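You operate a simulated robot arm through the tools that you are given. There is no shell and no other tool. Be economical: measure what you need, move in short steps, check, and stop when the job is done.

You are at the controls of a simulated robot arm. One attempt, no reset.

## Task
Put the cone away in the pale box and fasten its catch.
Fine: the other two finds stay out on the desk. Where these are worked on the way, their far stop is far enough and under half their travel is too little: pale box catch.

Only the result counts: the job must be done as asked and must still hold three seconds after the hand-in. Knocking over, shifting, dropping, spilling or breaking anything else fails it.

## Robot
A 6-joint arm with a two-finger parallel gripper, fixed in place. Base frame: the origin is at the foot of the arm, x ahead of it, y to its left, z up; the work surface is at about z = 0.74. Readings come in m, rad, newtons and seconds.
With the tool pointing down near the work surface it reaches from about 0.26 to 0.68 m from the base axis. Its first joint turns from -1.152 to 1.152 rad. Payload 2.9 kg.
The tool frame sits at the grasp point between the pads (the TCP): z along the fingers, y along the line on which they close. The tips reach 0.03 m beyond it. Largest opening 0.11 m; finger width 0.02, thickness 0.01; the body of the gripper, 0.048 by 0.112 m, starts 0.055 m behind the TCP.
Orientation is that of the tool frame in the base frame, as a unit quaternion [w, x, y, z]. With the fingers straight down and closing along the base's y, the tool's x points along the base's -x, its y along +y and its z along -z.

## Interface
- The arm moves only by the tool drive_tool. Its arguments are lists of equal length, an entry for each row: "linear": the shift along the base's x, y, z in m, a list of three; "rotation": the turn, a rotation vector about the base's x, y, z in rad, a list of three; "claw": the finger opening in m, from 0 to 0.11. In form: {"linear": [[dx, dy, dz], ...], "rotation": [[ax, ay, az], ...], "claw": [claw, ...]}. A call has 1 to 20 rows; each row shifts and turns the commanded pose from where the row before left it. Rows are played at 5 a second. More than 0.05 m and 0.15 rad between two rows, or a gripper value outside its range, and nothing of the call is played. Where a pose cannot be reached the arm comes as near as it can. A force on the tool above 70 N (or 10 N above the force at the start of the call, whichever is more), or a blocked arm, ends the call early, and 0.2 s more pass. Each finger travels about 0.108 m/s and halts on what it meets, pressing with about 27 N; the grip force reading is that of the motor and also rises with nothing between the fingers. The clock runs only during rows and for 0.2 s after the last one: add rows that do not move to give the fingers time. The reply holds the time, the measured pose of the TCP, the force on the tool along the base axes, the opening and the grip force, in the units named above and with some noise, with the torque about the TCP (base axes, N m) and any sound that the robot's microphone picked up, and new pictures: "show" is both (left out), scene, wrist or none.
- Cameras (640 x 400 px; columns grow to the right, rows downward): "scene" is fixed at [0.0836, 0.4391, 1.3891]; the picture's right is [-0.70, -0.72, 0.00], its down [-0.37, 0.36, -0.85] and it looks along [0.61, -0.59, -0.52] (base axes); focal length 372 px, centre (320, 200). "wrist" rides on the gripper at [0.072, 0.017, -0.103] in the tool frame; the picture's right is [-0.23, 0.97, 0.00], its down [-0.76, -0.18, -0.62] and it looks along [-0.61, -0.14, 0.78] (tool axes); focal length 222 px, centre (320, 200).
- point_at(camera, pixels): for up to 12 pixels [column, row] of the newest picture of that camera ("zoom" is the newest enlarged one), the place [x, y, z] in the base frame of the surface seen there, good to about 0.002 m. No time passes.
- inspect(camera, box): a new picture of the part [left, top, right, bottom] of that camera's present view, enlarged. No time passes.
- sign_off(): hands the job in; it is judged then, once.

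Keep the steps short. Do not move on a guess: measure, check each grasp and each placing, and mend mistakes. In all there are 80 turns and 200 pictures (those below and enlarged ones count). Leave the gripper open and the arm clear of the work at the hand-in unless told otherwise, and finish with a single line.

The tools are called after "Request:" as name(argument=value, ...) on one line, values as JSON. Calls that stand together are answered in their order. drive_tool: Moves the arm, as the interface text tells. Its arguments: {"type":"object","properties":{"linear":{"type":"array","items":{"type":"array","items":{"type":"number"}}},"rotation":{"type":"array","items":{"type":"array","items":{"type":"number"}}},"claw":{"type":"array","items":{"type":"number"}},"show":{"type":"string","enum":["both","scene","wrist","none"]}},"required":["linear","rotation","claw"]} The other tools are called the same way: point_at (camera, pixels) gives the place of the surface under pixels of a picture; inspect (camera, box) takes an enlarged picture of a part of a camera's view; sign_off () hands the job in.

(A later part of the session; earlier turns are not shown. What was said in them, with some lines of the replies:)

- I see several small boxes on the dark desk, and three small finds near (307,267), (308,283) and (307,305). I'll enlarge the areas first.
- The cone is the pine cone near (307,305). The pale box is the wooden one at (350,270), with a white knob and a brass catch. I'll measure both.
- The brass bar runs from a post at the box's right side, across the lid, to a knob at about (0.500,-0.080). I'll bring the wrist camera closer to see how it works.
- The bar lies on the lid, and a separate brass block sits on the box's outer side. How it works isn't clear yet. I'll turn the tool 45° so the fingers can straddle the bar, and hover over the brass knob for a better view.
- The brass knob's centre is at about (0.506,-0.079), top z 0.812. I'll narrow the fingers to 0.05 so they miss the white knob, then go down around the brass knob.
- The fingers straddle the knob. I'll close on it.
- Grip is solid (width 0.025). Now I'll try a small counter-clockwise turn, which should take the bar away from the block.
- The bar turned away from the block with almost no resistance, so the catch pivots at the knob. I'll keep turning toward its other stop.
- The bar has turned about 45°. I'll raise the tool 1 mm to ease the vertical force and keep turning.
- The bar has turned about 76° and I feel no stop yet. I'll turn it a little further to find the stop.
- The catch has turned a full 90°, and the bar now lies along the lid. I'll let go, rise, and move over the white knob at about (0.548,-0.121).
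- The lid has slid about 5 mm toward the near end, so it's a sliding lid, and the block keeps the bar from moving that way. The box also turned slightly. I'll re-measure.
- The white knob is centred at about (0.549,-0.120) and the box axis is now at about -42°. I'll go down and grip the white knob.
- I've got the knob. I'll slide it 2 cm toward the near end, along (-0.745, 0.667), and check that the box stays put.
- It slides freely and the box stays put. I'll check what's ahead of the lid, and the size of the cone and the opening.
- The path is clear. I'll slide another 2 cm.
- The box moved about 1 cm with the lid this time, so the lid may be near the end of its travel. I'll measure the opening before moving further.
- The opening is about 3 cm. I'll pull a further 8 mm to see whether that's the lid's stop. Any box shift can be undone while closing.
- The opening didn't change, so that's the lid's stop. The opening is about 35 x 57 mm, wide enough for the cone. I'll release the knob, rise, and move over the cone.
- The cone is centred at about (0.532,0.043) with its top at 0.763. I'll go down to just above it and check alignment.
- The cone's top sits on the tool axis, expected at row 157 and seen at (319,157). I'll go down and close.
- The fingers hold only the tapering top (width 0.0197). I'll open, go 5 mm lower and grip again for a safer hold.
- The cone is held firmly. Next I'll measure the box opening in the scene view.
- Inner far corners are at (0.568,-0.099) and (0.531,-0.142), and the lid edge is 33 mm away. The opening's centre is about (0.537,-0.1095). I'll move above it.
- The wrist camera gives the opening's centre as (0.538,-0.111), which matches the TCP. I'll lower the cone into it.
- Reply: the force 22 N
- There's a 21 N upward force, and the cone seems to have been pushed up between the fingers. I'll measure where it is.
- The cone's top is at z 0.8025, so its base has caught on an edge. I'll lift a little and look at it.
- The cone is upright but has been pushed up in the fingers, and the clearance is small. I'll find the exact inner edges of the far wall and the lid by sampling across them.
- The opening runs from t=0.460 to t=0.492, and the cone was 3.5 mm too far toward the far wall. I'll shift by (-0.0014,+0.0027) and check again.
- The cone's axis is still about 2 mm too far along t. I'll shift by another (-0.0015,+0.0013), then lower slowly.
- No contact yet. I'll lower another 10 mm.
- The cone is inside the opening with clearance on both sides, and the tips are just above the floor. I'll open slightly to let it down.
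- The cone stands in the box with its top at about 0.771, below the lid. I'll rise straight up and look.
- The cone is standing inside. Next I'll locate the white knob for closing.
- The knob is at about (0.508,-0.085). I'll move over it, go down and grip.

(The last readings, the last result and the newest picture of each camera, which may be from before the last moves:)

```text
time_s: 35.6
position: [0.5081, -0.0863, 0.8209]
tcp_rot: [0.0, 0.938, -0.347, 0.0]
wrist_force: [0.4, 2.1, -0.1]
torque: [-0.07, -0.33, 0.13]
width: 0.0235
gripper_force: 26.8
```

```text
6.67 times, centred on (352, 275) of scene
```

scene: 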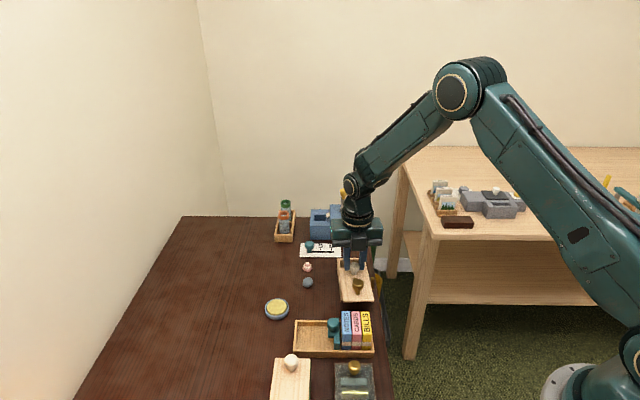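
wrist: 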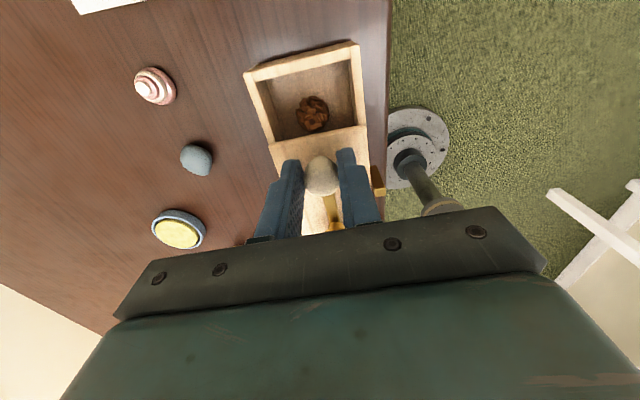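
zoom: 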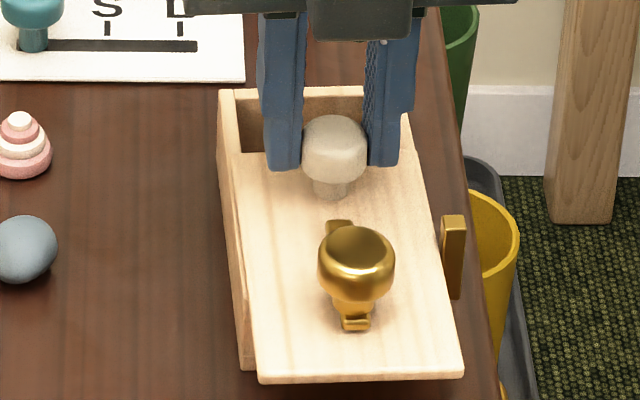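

I've got the knob. I'll slide the lid shut along +t, 3 cm first.

Request:
drive_tool(linear=[[0.0038, -0.0033, 0], [0.0038, -0.0033, 0], [0.0038, -0.0033, 0], [0.0038, -0.0033, 0], [0.0038, -0.0033, 0], [0.0038, -0.0033, 0], [0, 0, 0]], rotation=[[0, 0, 0], [0, 0, 0], [0, 0, 0], [0, 0, 0], [0, 0, 0], [0, 0, 0], [0, 0, 0]], claw=[0.015, 0.015, 0.015, 0.015, 0.015, 0.015, 0.015])

Request:
inspect(camera="scene", box=[325, 245, 380, 305])

Request:
inspect(camera="wrist", box=[240, 60, 400, 210])

```text
time_s: 37.2
position: [0.531, -0.1073, 0.8229]
tcp_rot: [0.0, 0.938, -0.347, -0.001]
wrist_force: [-0.5, 0.1, -0.9]
torque: [-0.08, -0.07, -0.02]
width: 0.0234
gripper_force: 27.1
```

scene: 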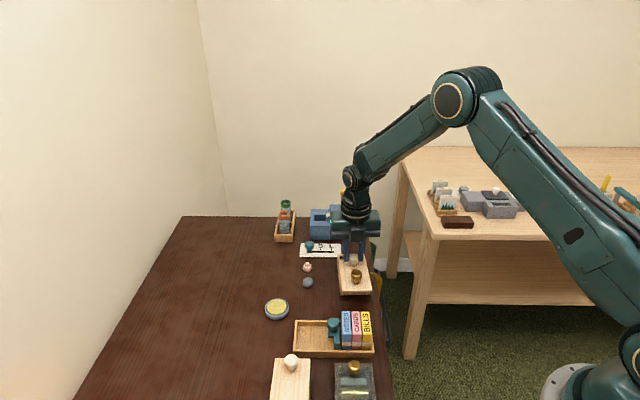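
wrist: 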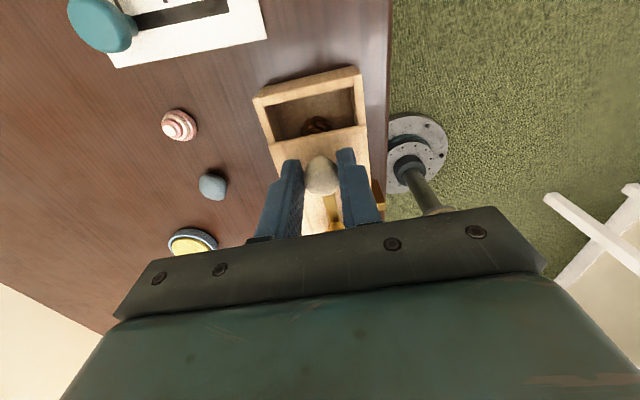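

```text
6.67 times, centred on (352, 275) of scene
```

zoom: 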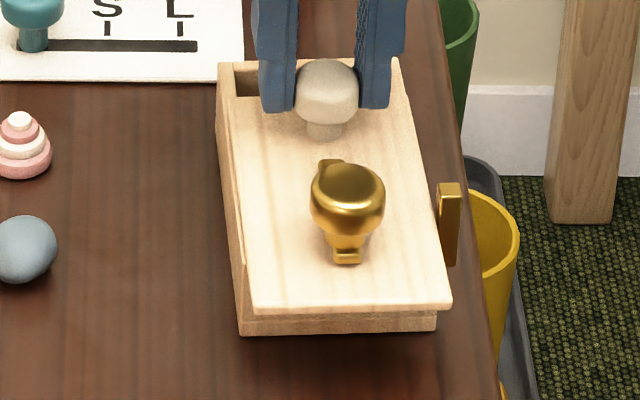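

```text
2.67 times, centred on (320, 135) of wrist
```

zoom: 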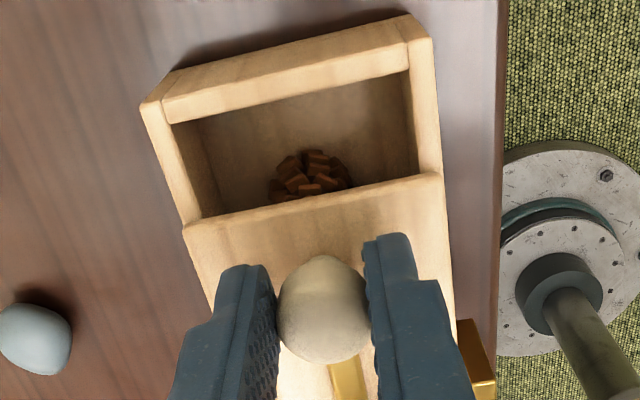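

The lid is passing over the cone, and the box is coming along with it back toward its original place. I'll continue 2 cm.

Request:
drive_tool(linear=[[0.0038, -0.0033, 0], [0.0038, -0.0033, 0], [0.0038, -0.0033, 0], [0.0038, -0.0033, 0], [0, 0, 0]], rotation=[[0, 0, 0], [0, 0, 0], [0, 0, 0], [0, 0, 0], [0, 0, 0]], claw=[0.015, 0.015, 0.015, 0.015, 0.015])

Request:
inspect(camera="scene", box=[325, 240, 380, 300])

Request:
inspect(camera="wrist", box=[240, 60, 400, 210])

```text
time_s: 38.4
position: [0.5448, -0.121, 0.8227]
tcp_rot: [0.0, 0.938, -0.347, 0.001]
wrist_force: [-0.1, -0.3, 0.2]
torque: [-0.06, -0.07, -0.03]
width: 0.0233
gripper_force: 26.9
```

scene: 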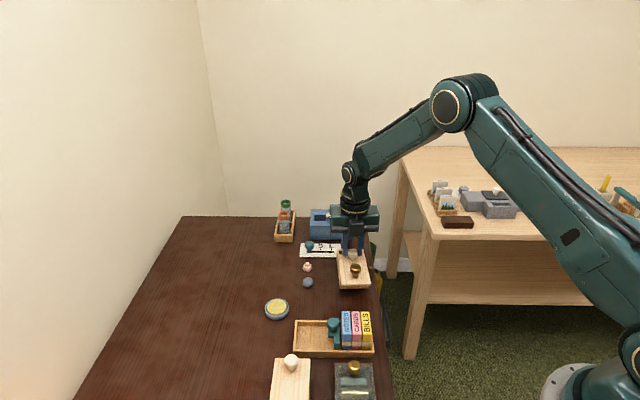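
wrist: 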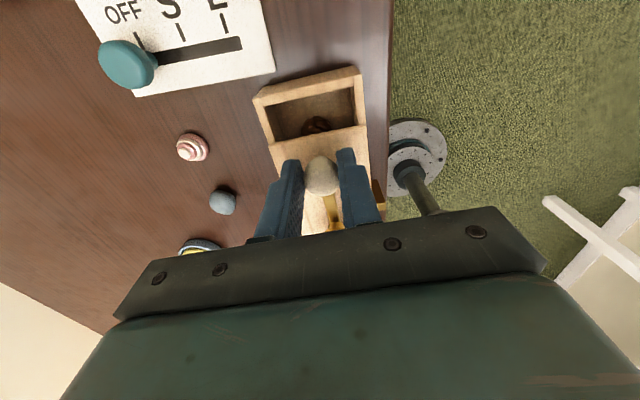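

```text
6.67 times, centred on (352, 270) of scene
```

zoom: 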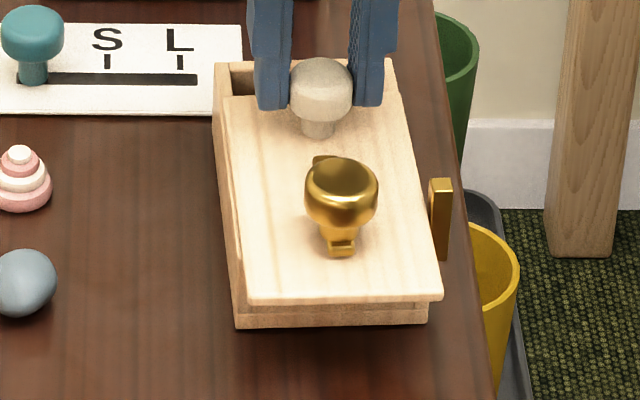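

```text
2.67 times, centred on (320, 135) of wrist
```

zoom: 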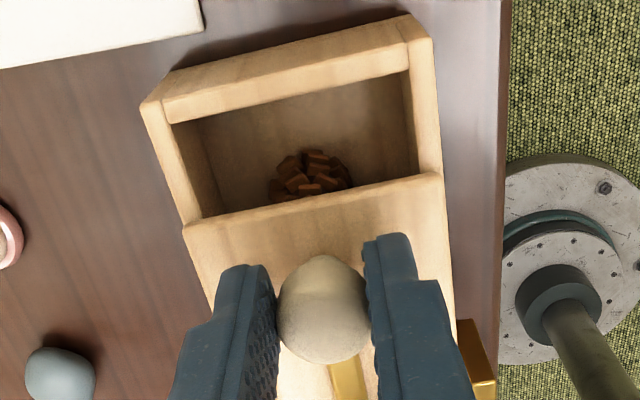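

The box moved together with the lid this time and the opening didn't close further, so something is binding. I'll look closely at the lid edge and the cone.

Request:
inspect(camera="wrist", box=[285, 95, 355, 150])

Request:
point_at(camera="wrist", pixels=[[318, 122], [314, 126], [318, 127], [322, 124], [312, 121], [318, 120], [318, 131], [318, 133], [312, 132], [330, 129], [318, 100], [318, 95]])

Request:
inspect(camera="scene", box=[335, 240, 375, 265])

Request:
inspect(camera="scene", box=[335, 275, 375, 300])

```text
7.27 times, centred on (320, 122) of wrist
```

zoom: 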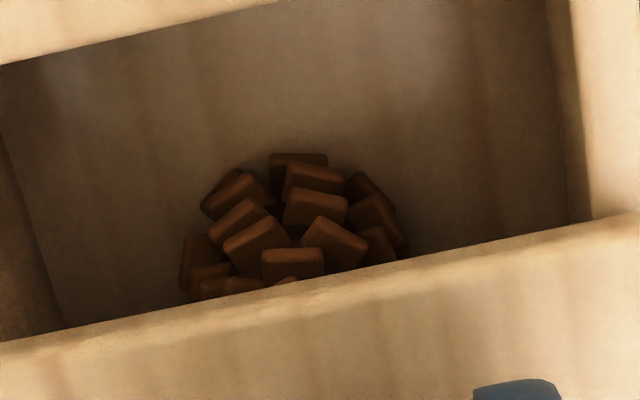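

```text
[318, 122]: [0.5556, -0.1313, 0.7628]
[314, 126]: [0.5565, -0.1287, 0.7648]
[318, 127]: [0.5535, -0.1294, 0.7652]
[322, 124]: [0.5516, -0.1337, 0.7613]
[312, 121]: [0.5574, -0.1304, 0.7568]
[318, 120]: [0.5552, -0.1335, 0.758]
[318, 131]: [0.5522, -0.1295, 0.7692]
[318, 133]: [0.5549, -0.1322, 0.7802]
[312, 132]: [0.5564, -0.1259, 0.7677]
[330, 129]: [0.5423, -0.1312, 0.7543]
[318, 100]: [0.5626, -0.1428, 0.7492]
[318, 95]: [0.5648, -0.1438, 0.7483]
```

```text
16.00 times, centred on (355, 252) of scene
```

zoom: 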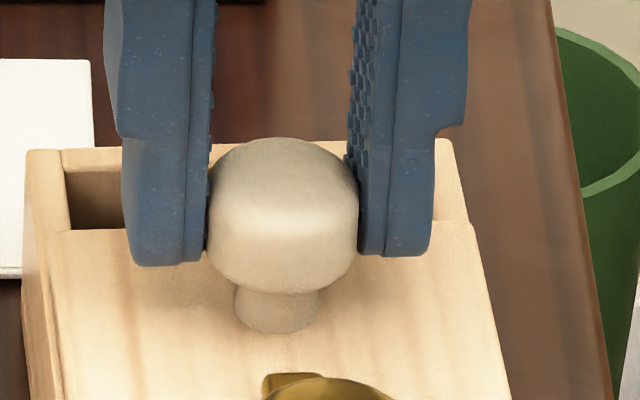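

```text
16.00 times, centred on (355, 288) of scene
```

zoom: 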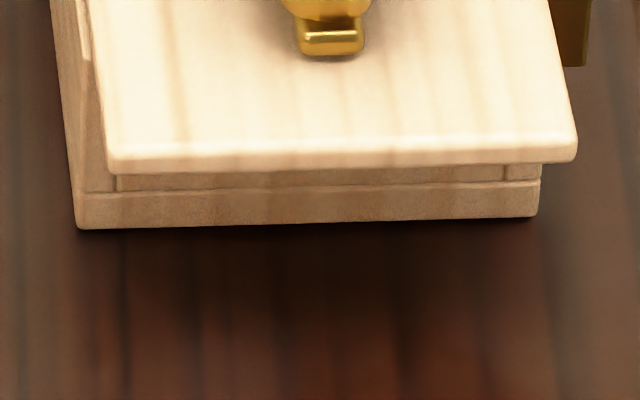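

The lid looks slightly off-centre on the box, so it may be loose. I'll lift 2.5 mm gently to find out.

Request:
drive_tool(linear=[[0, 0, 0.001], [0, 0, 0.001], [0, 0, 0.001], [0, 0, 0]], rotation=[[0, 0, 0], [0, 0, 0], [0, 0, 0], [0, 0, 0]], claw=[0.015, 0.015, 0.015, 0.015], show="wrist")

Request:
inspect(camera="scene", box=[325, 245, 385, 300])

Request:
inspect(camera="wrist", box=[240, 60, 400, 210])

```text
time_s: 39.4
position: [0.5466, -0.1191, 0.8254]
tcp_rot: [0.001, 0.937, -0.348, 0.0]
wrist_force: [0.2, 0.3, -7.5]
torque: [-0.07, -0.04, 0.03]
width: 0.0229
gripper_force: 27.0
```

wrist: 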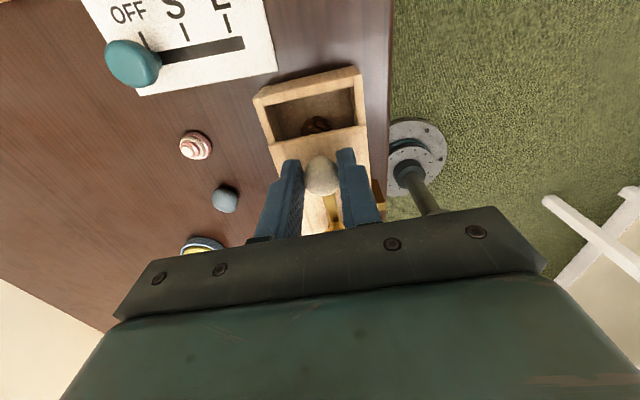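

```text
7.27 times, centred on (355, 272) of scene
```

zoom: 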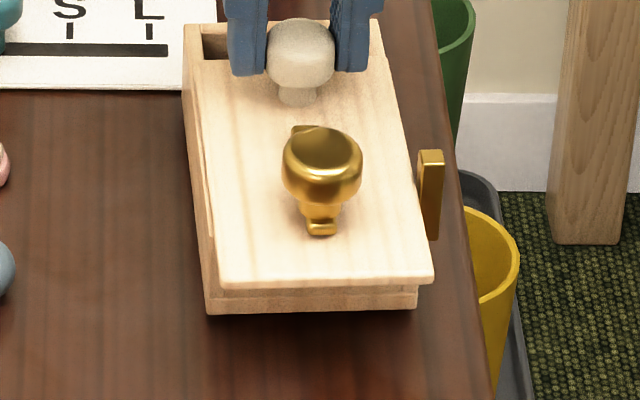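

```text
2.67 times, centred on (320, 135) of wrist
```

zoom: 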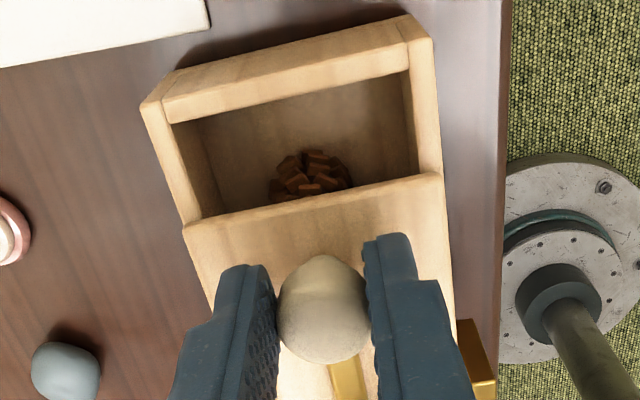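

Fz is -7.5 N, so the lid is captured by the box and lifting it unloads the box from the desk. That explains the dragging. I'll press down lightly to hold the box in place, then slide.

Request:
drive_tool(linear=[[0, 0, -0.002], [0, 0, -0.002], [0, 0, -0.001], [0, 0, -0.001], [0, 0, 0]], rotation=[[0, 0, 0], [0, 0, 0], [0, 0, 0], [0, 0, 0], [0, 0, 0]], claw=[0.015, 0.015, 0.015, 0.015, 0.015], show="none")

```text
time_s: 40.6
position: [0.5458, -0.1196, 0.8213]
tcp_rot: [-0.001, 0.938, -0.348, 0.002]
wrist_force: [2.1, 1.6, 9.1]
torque: [0.42, 0.44, 0.03]
width: 0.0238
gripper_force: 26.9
```

I'm now pressing down with 9 N. I'll slide 1 cm along +t.

Request:
drive_tool(linear=[[0.0038, -0.0033, 0], [0.0038, -0.0033, 0], [0, 0, 0]], rotation=[[0, 0, 0], [0, 0, 0], [0, 0, 0]], claw=[0.015, 0.015, 0.015], show="wrist")

Request:
inspect(camera="wrist", box=[240, 60, 400, 210])

Request:
inspect(camera="scene", box=[325, 245, 385, 300])

```text
time_s: 41.4
position: [0.5541, -0.1281, 0.8207]
tcp_rot: [0.0, 0.938, -0.347, 0.002]
wrist_force: [1.2, 4.0, 24.2]
torque: [0.21, 0.21, -0.04]
width: 0.0232
gripper_force: 26.9
```

wrist: 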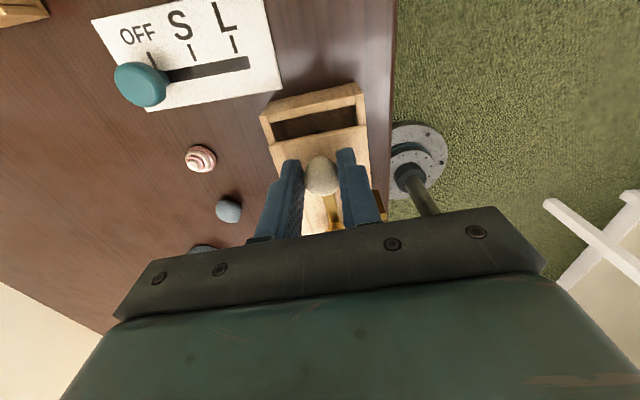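

```text
2.67 times, centred on (320, 135) of wrist
```

zoom: 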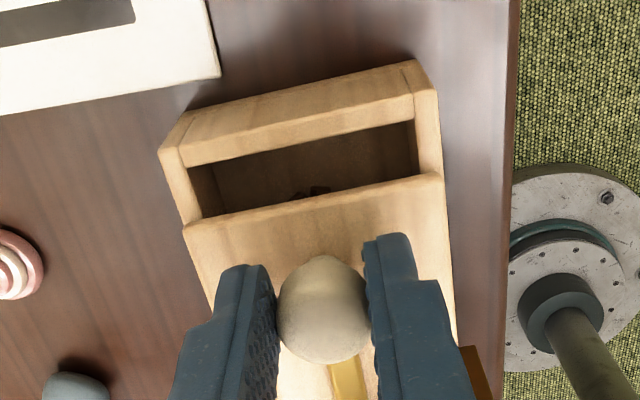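

```text
7.27 times, centred on (355, 272) of scene
```

zoom: 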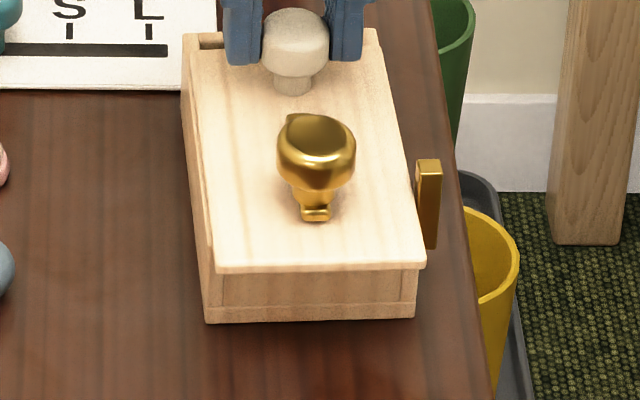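

The lid slid and the box stayed. I'll ease the pressure a bit and continue 1 cm.

Request:
drive_tool(linear=[[0.0038, -0.0033, 0.001], [0.0038, -0.0033, 0], [0, 0, 0]], rotation=[[0, 0, 0], [0, 0, 0], [0, 0, 0]], claw=[0.015, 0.015, 0.015], show="wrist")

Request:
inspect(camera="wrist", box=[240, 60, 400, 210])

Request:
inspect(camera="scene", box=[325, 245, 385, 300])

```text
time_s: 42.2
position: [0.5609, -0.133, 0.8222]
tcp_rot: [-0.001, 0.937, -0.348, -0.001]
wrist_force: [-0.3, -2.2, 16.3]
torque: [-0.11, -0.04, -0.05]
width: 0.0234
gripper_force: 26.8
```

wrist: 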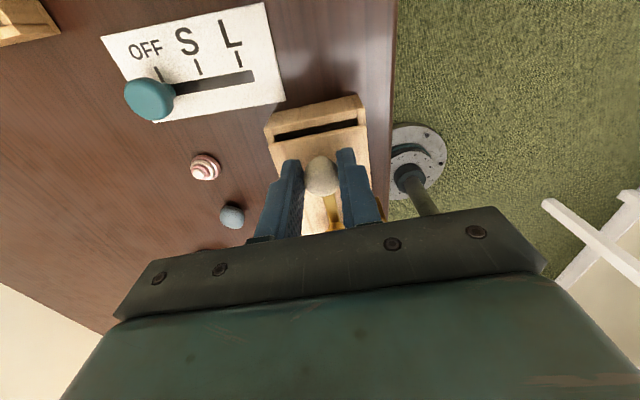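

```text
2.67 times, centred on (320, 135) of wrist
```

zoom: 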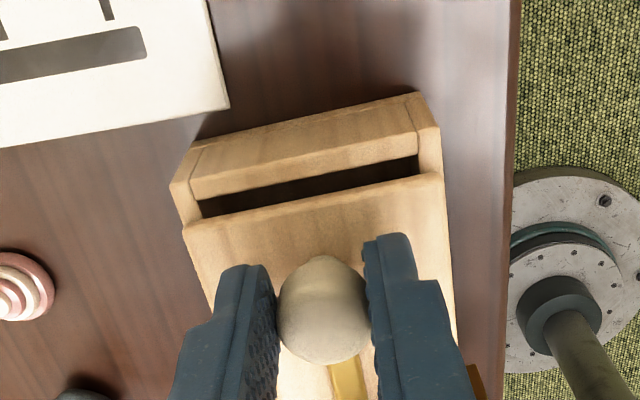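

```text
7.27 times, centred on (355, 272) of scene
```

zoom: 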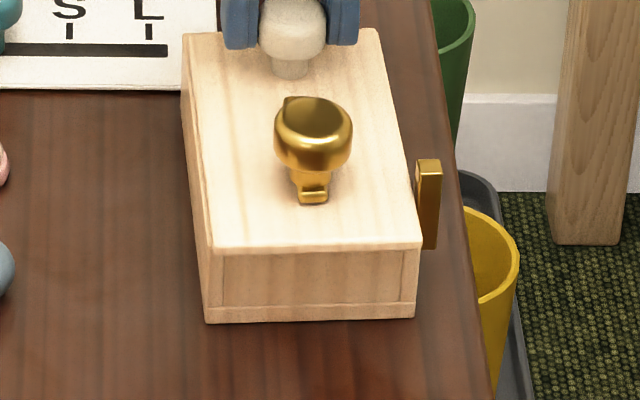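

Only about 7 mm remains. I'll slide 6 mm more, with light downward pressure.

Request:
drive_tool(linear=[[0.0023, -0.002, 0], [0.0023, -0.002, 0], [0, 0, 0]], rotation=[[0, 0, 0], [0, 0, 0], [0, 0, 0]], claw=[0.015, 0.015, 0.015], show="wrist")

Request:
inspect(camera="wrist", box=[240, 60, 400, 210])

Request:
inspect(camera="scene", box=[325, 245, 385, 300])

```text
time_s: 43.0
position: [0.5649, -0.1369, 0.8225]
tcp_rot: [0.0, 0.938, -0.348, 0.0]
wrist_force: [0.3, 1.2, 10.2]
torque: [0.05, 0.0, 0.01]
width: 0.0235
gripper_force: 27.3
```

wrist: 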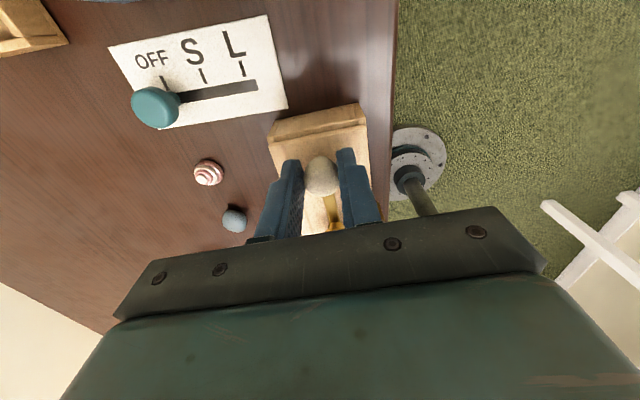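

```text
2.67 times, centred on (320, 135) of wrist
```

zoom: 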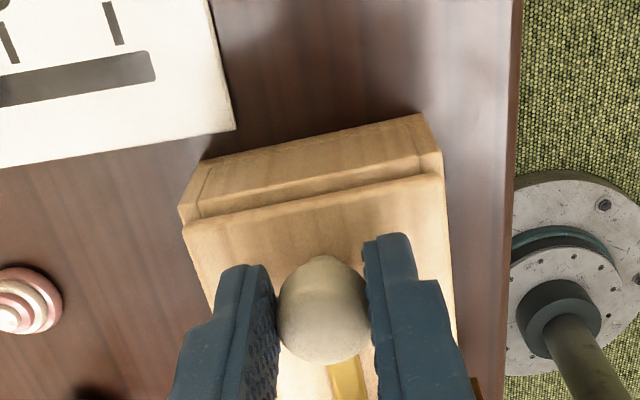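

```text
7.27 times, centred on (355, 272) of scene
```

zoom: 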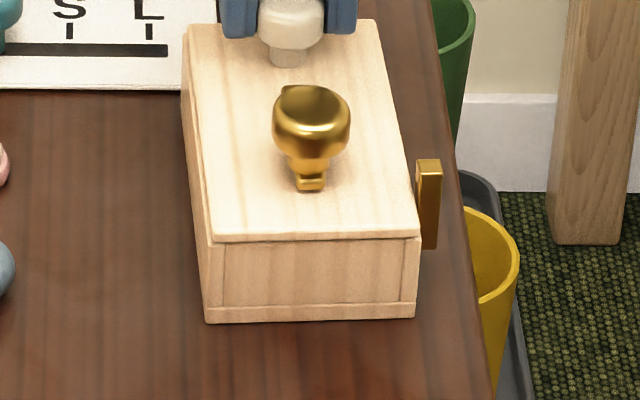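

Nearly closed. I'll push 3 mm more to reach the closed stop.

Request:
drive_tool(linear=[[0.0012, -0.001, 0], [0.0011, -0.001, 0], [0, 0, 0]], rotation=[[0, 0, 0], [0, 0, 0], [0, 0, 0]], claw=[0.015, 0.015, 0.015], show="wrist")

Request:
inspect(camera="wrist", box=[240, 60, 400, 210])

Request:
inspect(camera="scene", box=[325, 245, 385, 300])

```text
time_s: 43.8
position: [0.5666, -0.1385, 0.8208]
tcp_rot: [-0.001, 0.938, -0.348, -0.001]
wrist_force: [-1.9, 3.3, 10.0]
torque: [-0.02, -0.04, -0.01]
width: 0.0233
gripper_force: 27.0
```

wrist: 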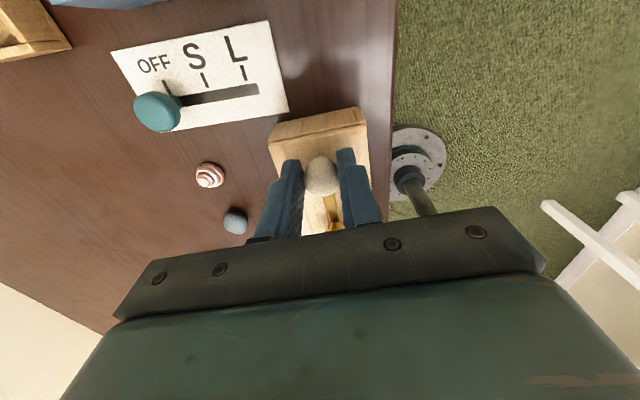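

```text
2.67 times, centred on (320, 135) of wrist
```

zoom: 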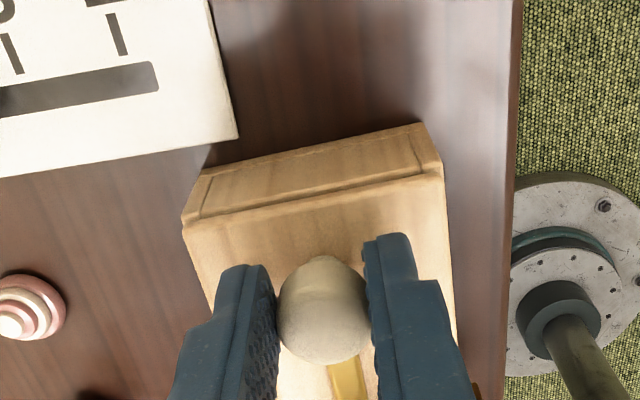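

```text
7.27 times, centred on (355, 272) of scene
```

zoom: 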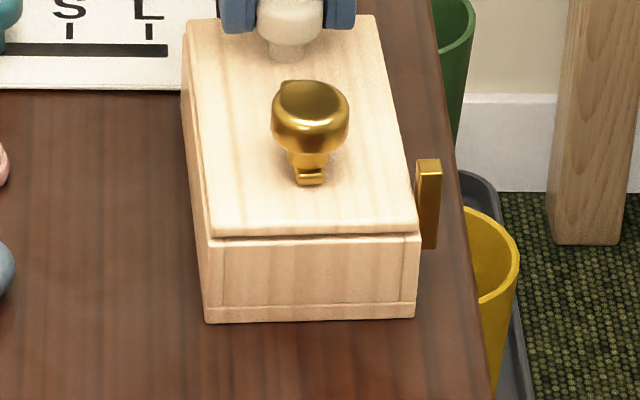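

The lid looks fully closed now, and the box didn't move. I'll release and rise to check the position of the brass knob against the block.

Request:
drive_tool(linear=[[0, 0, 0.001], [0, 0, 0], [0, 0, 0], [0, 0, 0.03], [0, 0, 0.03], [-0.012, 0.012, 0], [0, 0, 0]], rotation=[[0, 0, 0], [0, 0, 0], [0, 0, 0], [0, 0, 0], [0, 0, 0], [0, 0, 0], [0, 0, 0]], claw=[0.03, 0.045, 0.05, 0.05, 0.05, 0.05, 0.05])

Request:
inspect(camera="wrist", box=[240, 70, 400, 220])

Request:
inspect(camera="scene", box=[325, 240, 385, 295])

```text
time_s: 45.4
position: [0.5551, -0.1264, 0.8815]
tcp_rot: [0.001, 0.938, -0.348, 0.0]
wrist_force: [-0.1, 0.4, -0.3]
torque: [0.01, 0.02, 0.03]
width: 0.0497
gripper_force: 0.1
```

scene: 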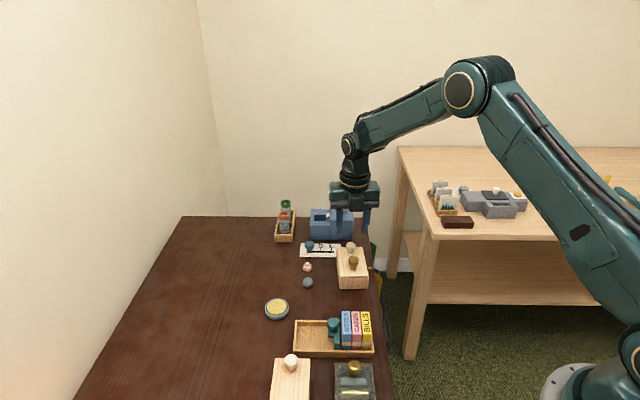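
wrist: 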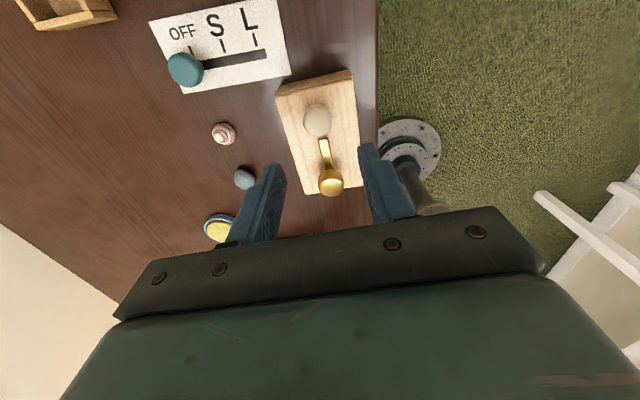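

```text
2.67 times, centred on (320, 145) of wrist
```

zoom: 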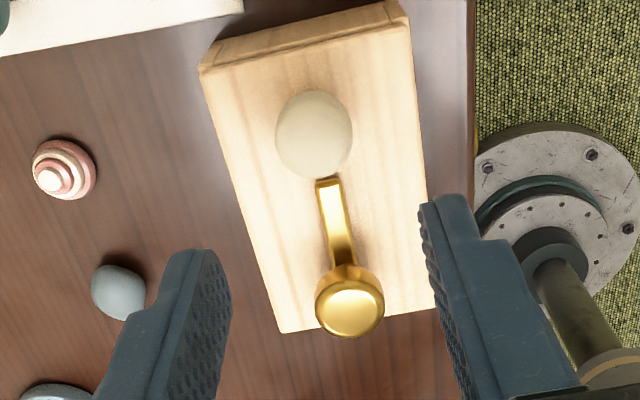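

```text
7.27 times, centred on (355, 268) of scene
```

zoom: 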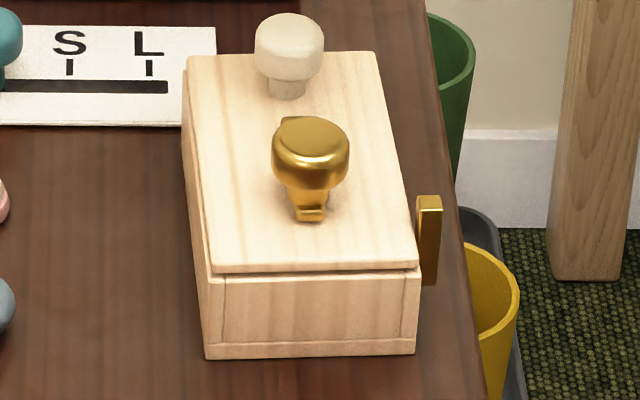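

Request:
point_at(camera="wrist", pixels=[[331, 185], [331, 178], [322, 186], [341, 185], [331, 192], [324, 150], [317, 120]])

Request:
point_at(camera="scene", pixels=[[354, 260], [369.5, 268.5], [350, 246], [369, 269.5], [340, 288], [368, 288]])

```text
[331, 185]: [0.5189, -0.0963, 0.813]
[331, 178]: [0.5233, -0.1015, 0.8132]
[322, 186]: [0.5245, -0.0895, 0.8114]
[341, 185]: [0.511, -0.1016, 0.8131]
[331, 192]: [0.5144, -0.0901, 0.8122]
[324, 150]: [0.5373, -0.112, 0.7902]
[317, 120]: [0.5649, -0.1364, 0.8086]
```

```text
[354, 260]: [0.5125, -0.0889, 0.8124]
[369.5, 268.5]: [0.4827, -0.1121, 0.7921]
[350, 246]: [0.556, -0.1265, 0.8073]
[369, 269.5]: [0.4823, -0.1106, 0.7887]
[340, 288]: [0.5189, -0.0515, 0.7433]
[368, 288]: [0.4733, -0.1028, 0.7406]
```

The brass knob is at about (0.518,-0.096) and the block is out of the bar's path. I'll move over, go down and grip the knob.

Request:
drive_tool(linear=[[-0.0186, 0.0152, 0], [-0.0185, 0.0152, 0], [0, 0, -0.025], [0, 0, -0.022], [0, 0, -0.011], [0, 0, 0], [0, 0, 0], [0, 0, 0], [0, 0, 0]], rotation=[[0, 0, 0], [0, 0, 0], [0, 0, 0], [0, 0, 0], [0, 0, 0], [0, 0, 0], [0, 0, 0], [0, 0, 0], [0, 0, 0]], claw=[0.05, 0.05, 0.05, 0.05, 0.05, 0.05, 0.03, 0.015, 0.015])

Request:
inspect(camera="scene", box=[325, 240, 385, 295])

```text
time_s: 47.4
position: [0.5195, -0.0974, 0.8238]
tcp_rot: [0.0, 0.938, -0.348, 0.0]
wrist_force: [-0.1, 2.1, -0.6]
torque: [-0.02, -0.1, -0.02]
width: 0.0254
gripper_force: 26.7
```

scene: 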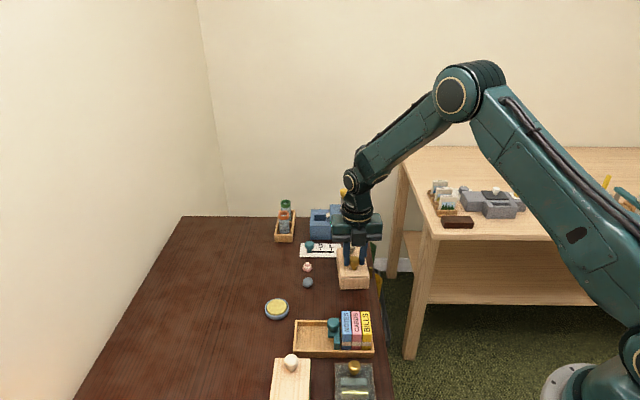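
wrist: 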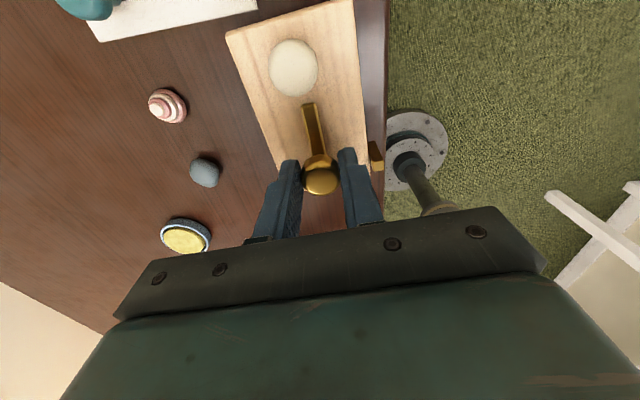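

```text
7.27 times, centred on (355, 268) of scene
```

zoom: 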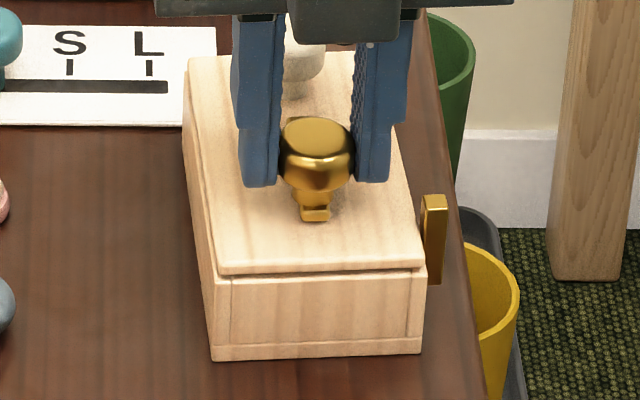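

I've got it. With a light downward press, I'll turn clockwise, about 45° first.

Request:
drive_tool(linear=[[0, 0, -0.0015], [0, 0, 0], [0, 0, 0], [0, 0, 0], [0, 0, 0], [0, 0, 0], [0, 0, 0]], rotation=[[0, 0, 0], [0, 0, -0.13], [0, 0, -0.13], [0, 0, -0.13], [0, 0, -0.13], [0, 0, -0.13], [0, 0, -0.13]], claw=[0.015, 0.015, 0.015, 0.015, 0.015, 0.015, 0.015])

Request:
inspect(camera="wrist", box=[200, 30, 400, 210])

```text
time_s: 49.0
position: [0.5188, -0.0986, 0.8229]
tcp_rot: [0.0, 0.734, -0.679, 0.0]
wrist_force: [-8.8, -5.1, 16.6]
torque: [-0.06, 0.22, 0.05]
width: 0.0255
gripper_force: 27.2
```

scene: 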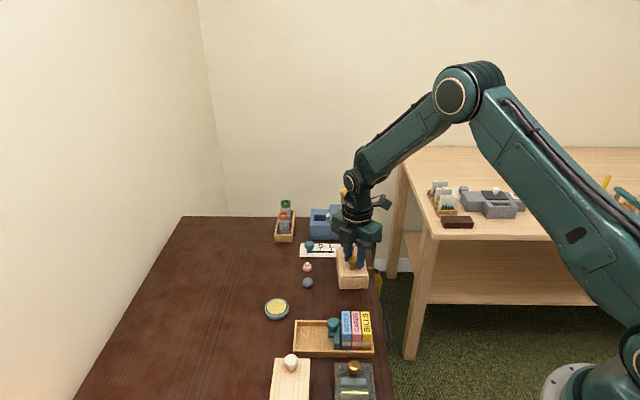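
wrist: 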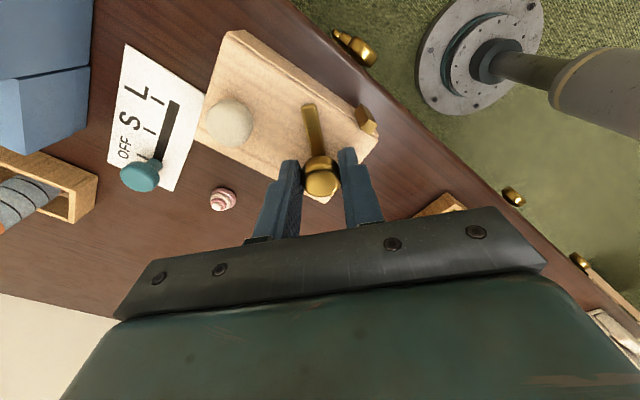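

```text
2.22 times, centred on (300, 120) of wrist
```

zoom: 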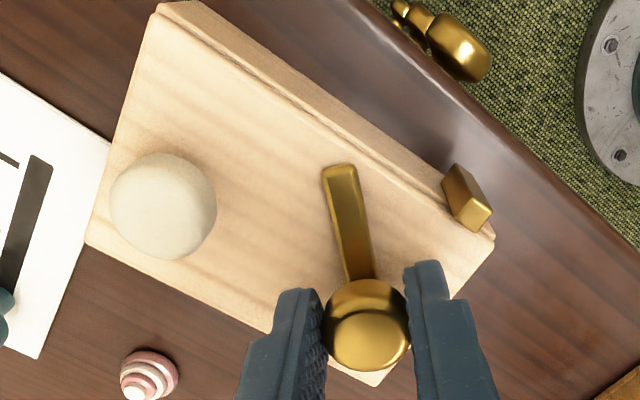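

The catch is turning. I'll ease the side load slightly and continue.

Request:
drive_tool(linear=[[-0.001, -0.0005, 0.0005], [0, 0, 0], [0, 0, 0], [0, 0, 0], [0, 0, 0], [0, 0, 0]], rotation=[[0, 0, 0], [0, 0, -0.13], [0, 0, -0.13], [0, 0, -0.13], [0, 0, -0.13], [0, 0, -0.1]], claw=[0.015, 0.015, 0.015, 0.015, 0.015, 0.015])

Request:
inspect(camera="wrist", box=[200, 60, 400, 210])

```text
time_s: 50.4
position: [0.5168, -0.0964, 0.823]
tcp_rot: [0.0, -0.491, 0.871, 0.001]
wrist_force: [-0.2, 0.5, -1.1]
torque: [0.12, 0.14, 0.01]
width: 0.0254
gripper_force: 27.1
```

scene: 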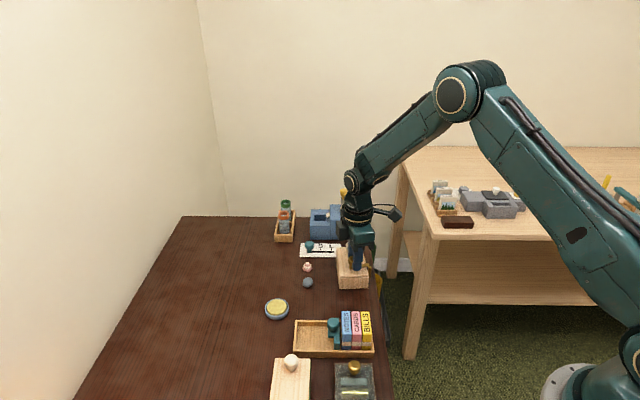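
wrist: 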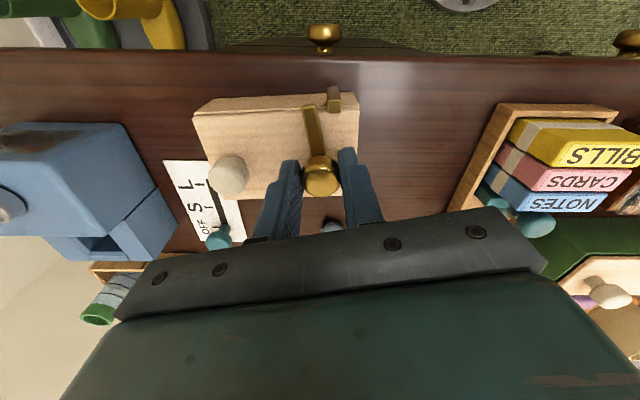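

```text
2.67 times, centred on (300, 135) of wrist
```

zoom: 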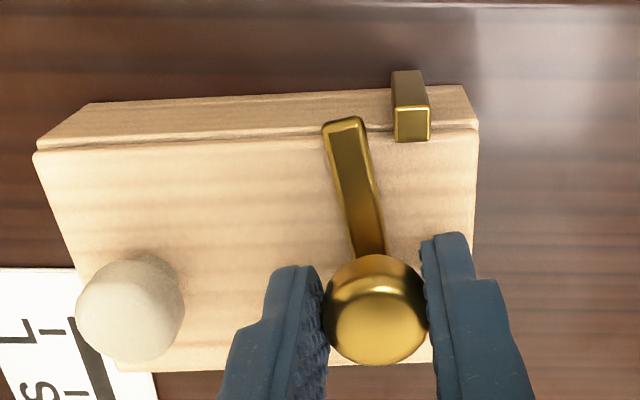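

It's about 15° short. I'll continue to the stop.

Request:
drive_tool(linear=[[0, 0, 0], [0, 0, 0], [0, 0, 0], [0, 0, 0]], rotation=[[0, 0, -0.08], [0, 0, -0.08], [0, 0, -0.08], [0, 0, 0]], claw=[0.015, 0.015, 0.015, 0.015], show="wrist")

Request:
inspect(camera="wrist", box=[200, 60, 400, 210])

```text
time_s: 51.4
position: [0.5174, -0.0973, 0.8232]
tcp_rot: [0.0, -0.384, 0.923, 0.0]
wrist_force: [-0.2, -0.9, 0.2]
torque: [0.12, 0.14, 0.0]
width: 0.0254
gripper_force: 26.6
```

wrist: 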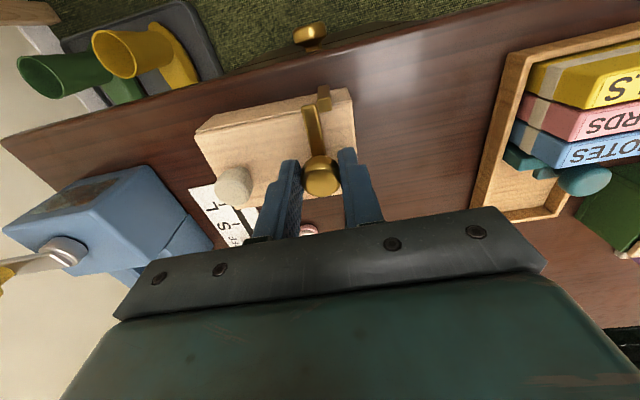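

```text
2.67 times, centred on (300, 135) of wrist
```

zoom: 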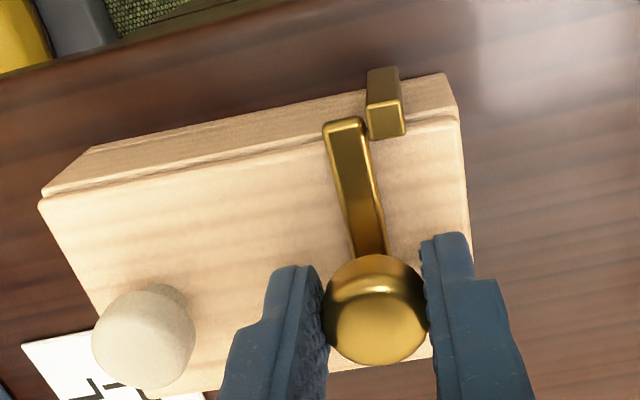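

It now looks like the original closed state. I'll nudge a bit further to feel the stop.

Request:
drive_tool(linear=[[0, 0, 0], [0, 0, 0], [0, 0, 0]], rotation=[[0, 0, -0.04], [0, 0, -0.04], [0, 0, 0]], claw=[0.015, 0.015, 0.015], show="wrist")

Request:
inspect(camera="wrist", box=[200, 60, 400, 210])

```text
time_s: 52.2
position: [0.5177, -0.0976, 0.8243]
tcp_rot: [-0.001, -0.348, 0.937, -0.001]
wrist_force: [0.6, 0.9, -0.4]
torque: [0.17, 0.12, 0.02]
width: 0.0255
gripper_force: 26.7
```

wrist: 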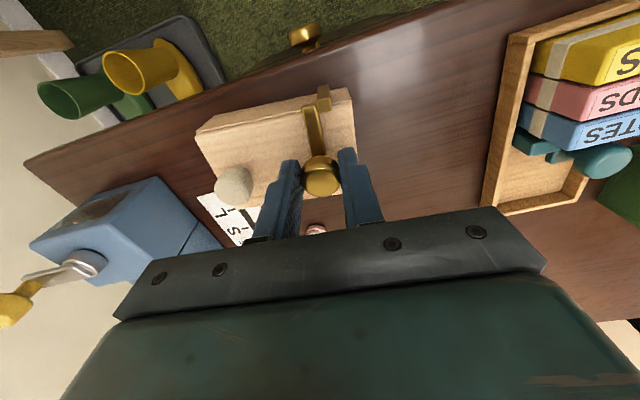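

```text
2.67 times, centred on (300, 135) of wrist
```

zoom: 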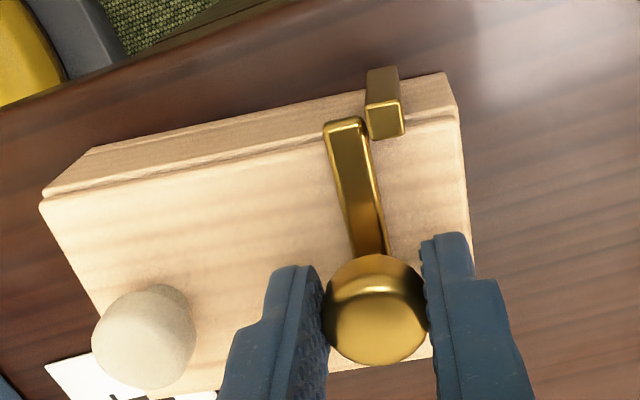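

The box itself turned with the last nudge, so the catch is at its stop against the block. I'll release and rise straight up.

Request:
drive_tool(linear=[[0, 0, 0], [0, 0, 0], [0, 0, 0.03], [0, 0, 0.04], [-0.02, 0.03, 0.04], [-0.03, 0.03, 0.04], [-0.03, 0.03, 0.03], [0, 0, 0]], rotation=[[0, 0, 0], [0, 0, 0], [0, 0, 0], [0, 0, 0], [0, 0, 0], [0, 0, 0], [0, 0, 0], [0, 0, 0]], claw=[0.035, 0.05, 0.05, 0.05, 0.05, 0.05, 0.08, 0.1])

Request:
inspect(camera="scene", box=[325, 240, 385, 295])

Request:
inspect(camera="scene", box=[240, 220, 400, 320])

```text
refused: row 5 steps farther than a row can; nothing moved
```

```text
7.27 times, centred on (355, 268) of scene
```

zoom: 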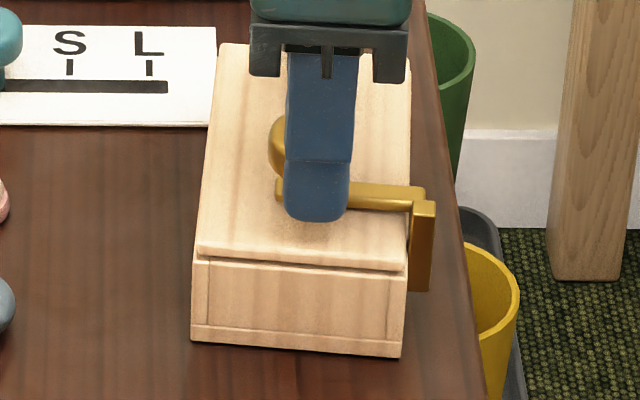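

```text
4.00 times, centred on (320, 270) of scene
```

zoom: 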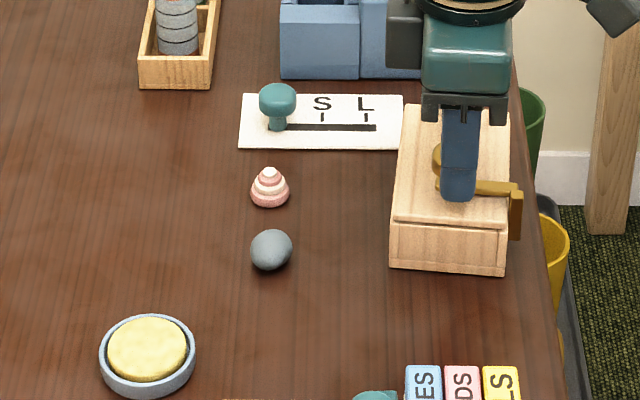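

That call was refused because one row's step was too long. I'll repeat it with shorter steps.

Request:
drive_tool(linear=[[0, 0, 0], [0, 0, 0], [0, 0, 0.03], [0, 0, 0.04], [-0.02, 0.02, 0.03], [-0.025, 0.025, 0.03], [-0.025, 0.025, 0.03], [0, 0, 0]], rotation=[[0, 0, 0], [0, 0, 0], [0, 0, 0], [0, 0, 0], [0, 0, 0], [0, 0, 0], [0, 0, 0], [0, 0, 0]], claw=[0.035, 0.05, 0.05, 0.05, 0.05, 0.05, 0.08, 0.1])

Request:
inspect(camera="scene", box=[325, 240, 385, 295])

Request:
inspect(camera="scene", box=[240, 220, 400, 320])

Request:
inspect(camera="wrist", box=[200, 40, 400, 200])

```text
time_s: 54.0
position: [0.4484, -0.029, 0.9849]
tcp_rot: [0.001, -0.348, 0.937, 0.0]
wrist_force: [0.0, -0.5, 0.2]
torque: [0.01, 0.02, 0.03]
width: 0.1
gripper_force: 0.0
```

scene: 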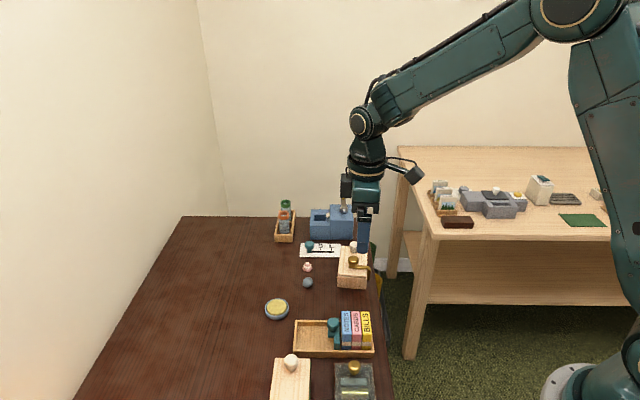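
wrist: 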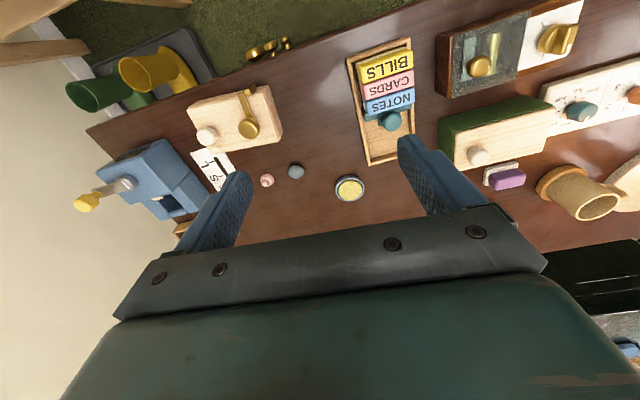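

```text
7.27 times, centred on (355, 268) of scene
```

zoom: 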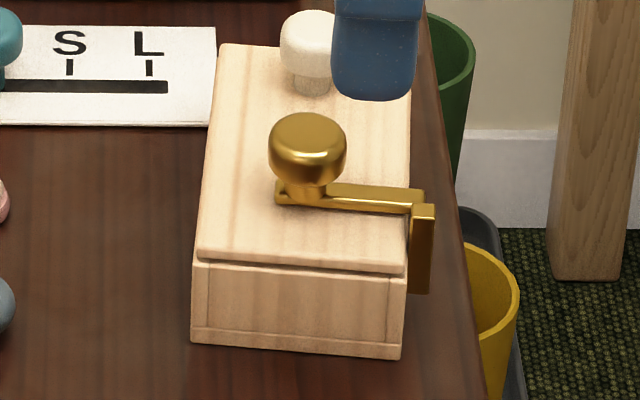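

```text
4.00 times, centred on (320, 270) of scene
```

zoom: 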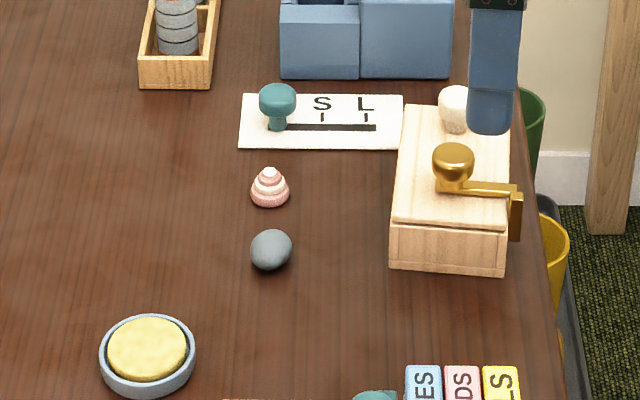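

```text
2.50 times, centred on (300, 120) of wrist
```

zoom: 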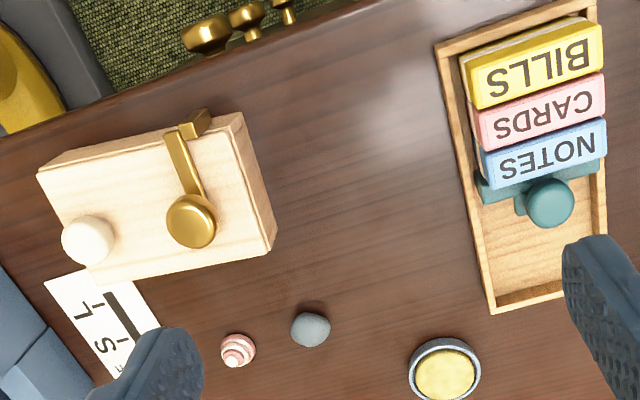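

The lid is closed with the cone inside, and the bar rests against its block as at the start. The shell and pebble are still on the desk, nothing else has moved, and the arm is clear with the gripper open. I'm handing in.

Request:
sign_off()

```text
The job is handed in.
```

The cone is in the closed pale box with its catch fastened; the box ended up about 1 cm from where it started and turned a few degrees.
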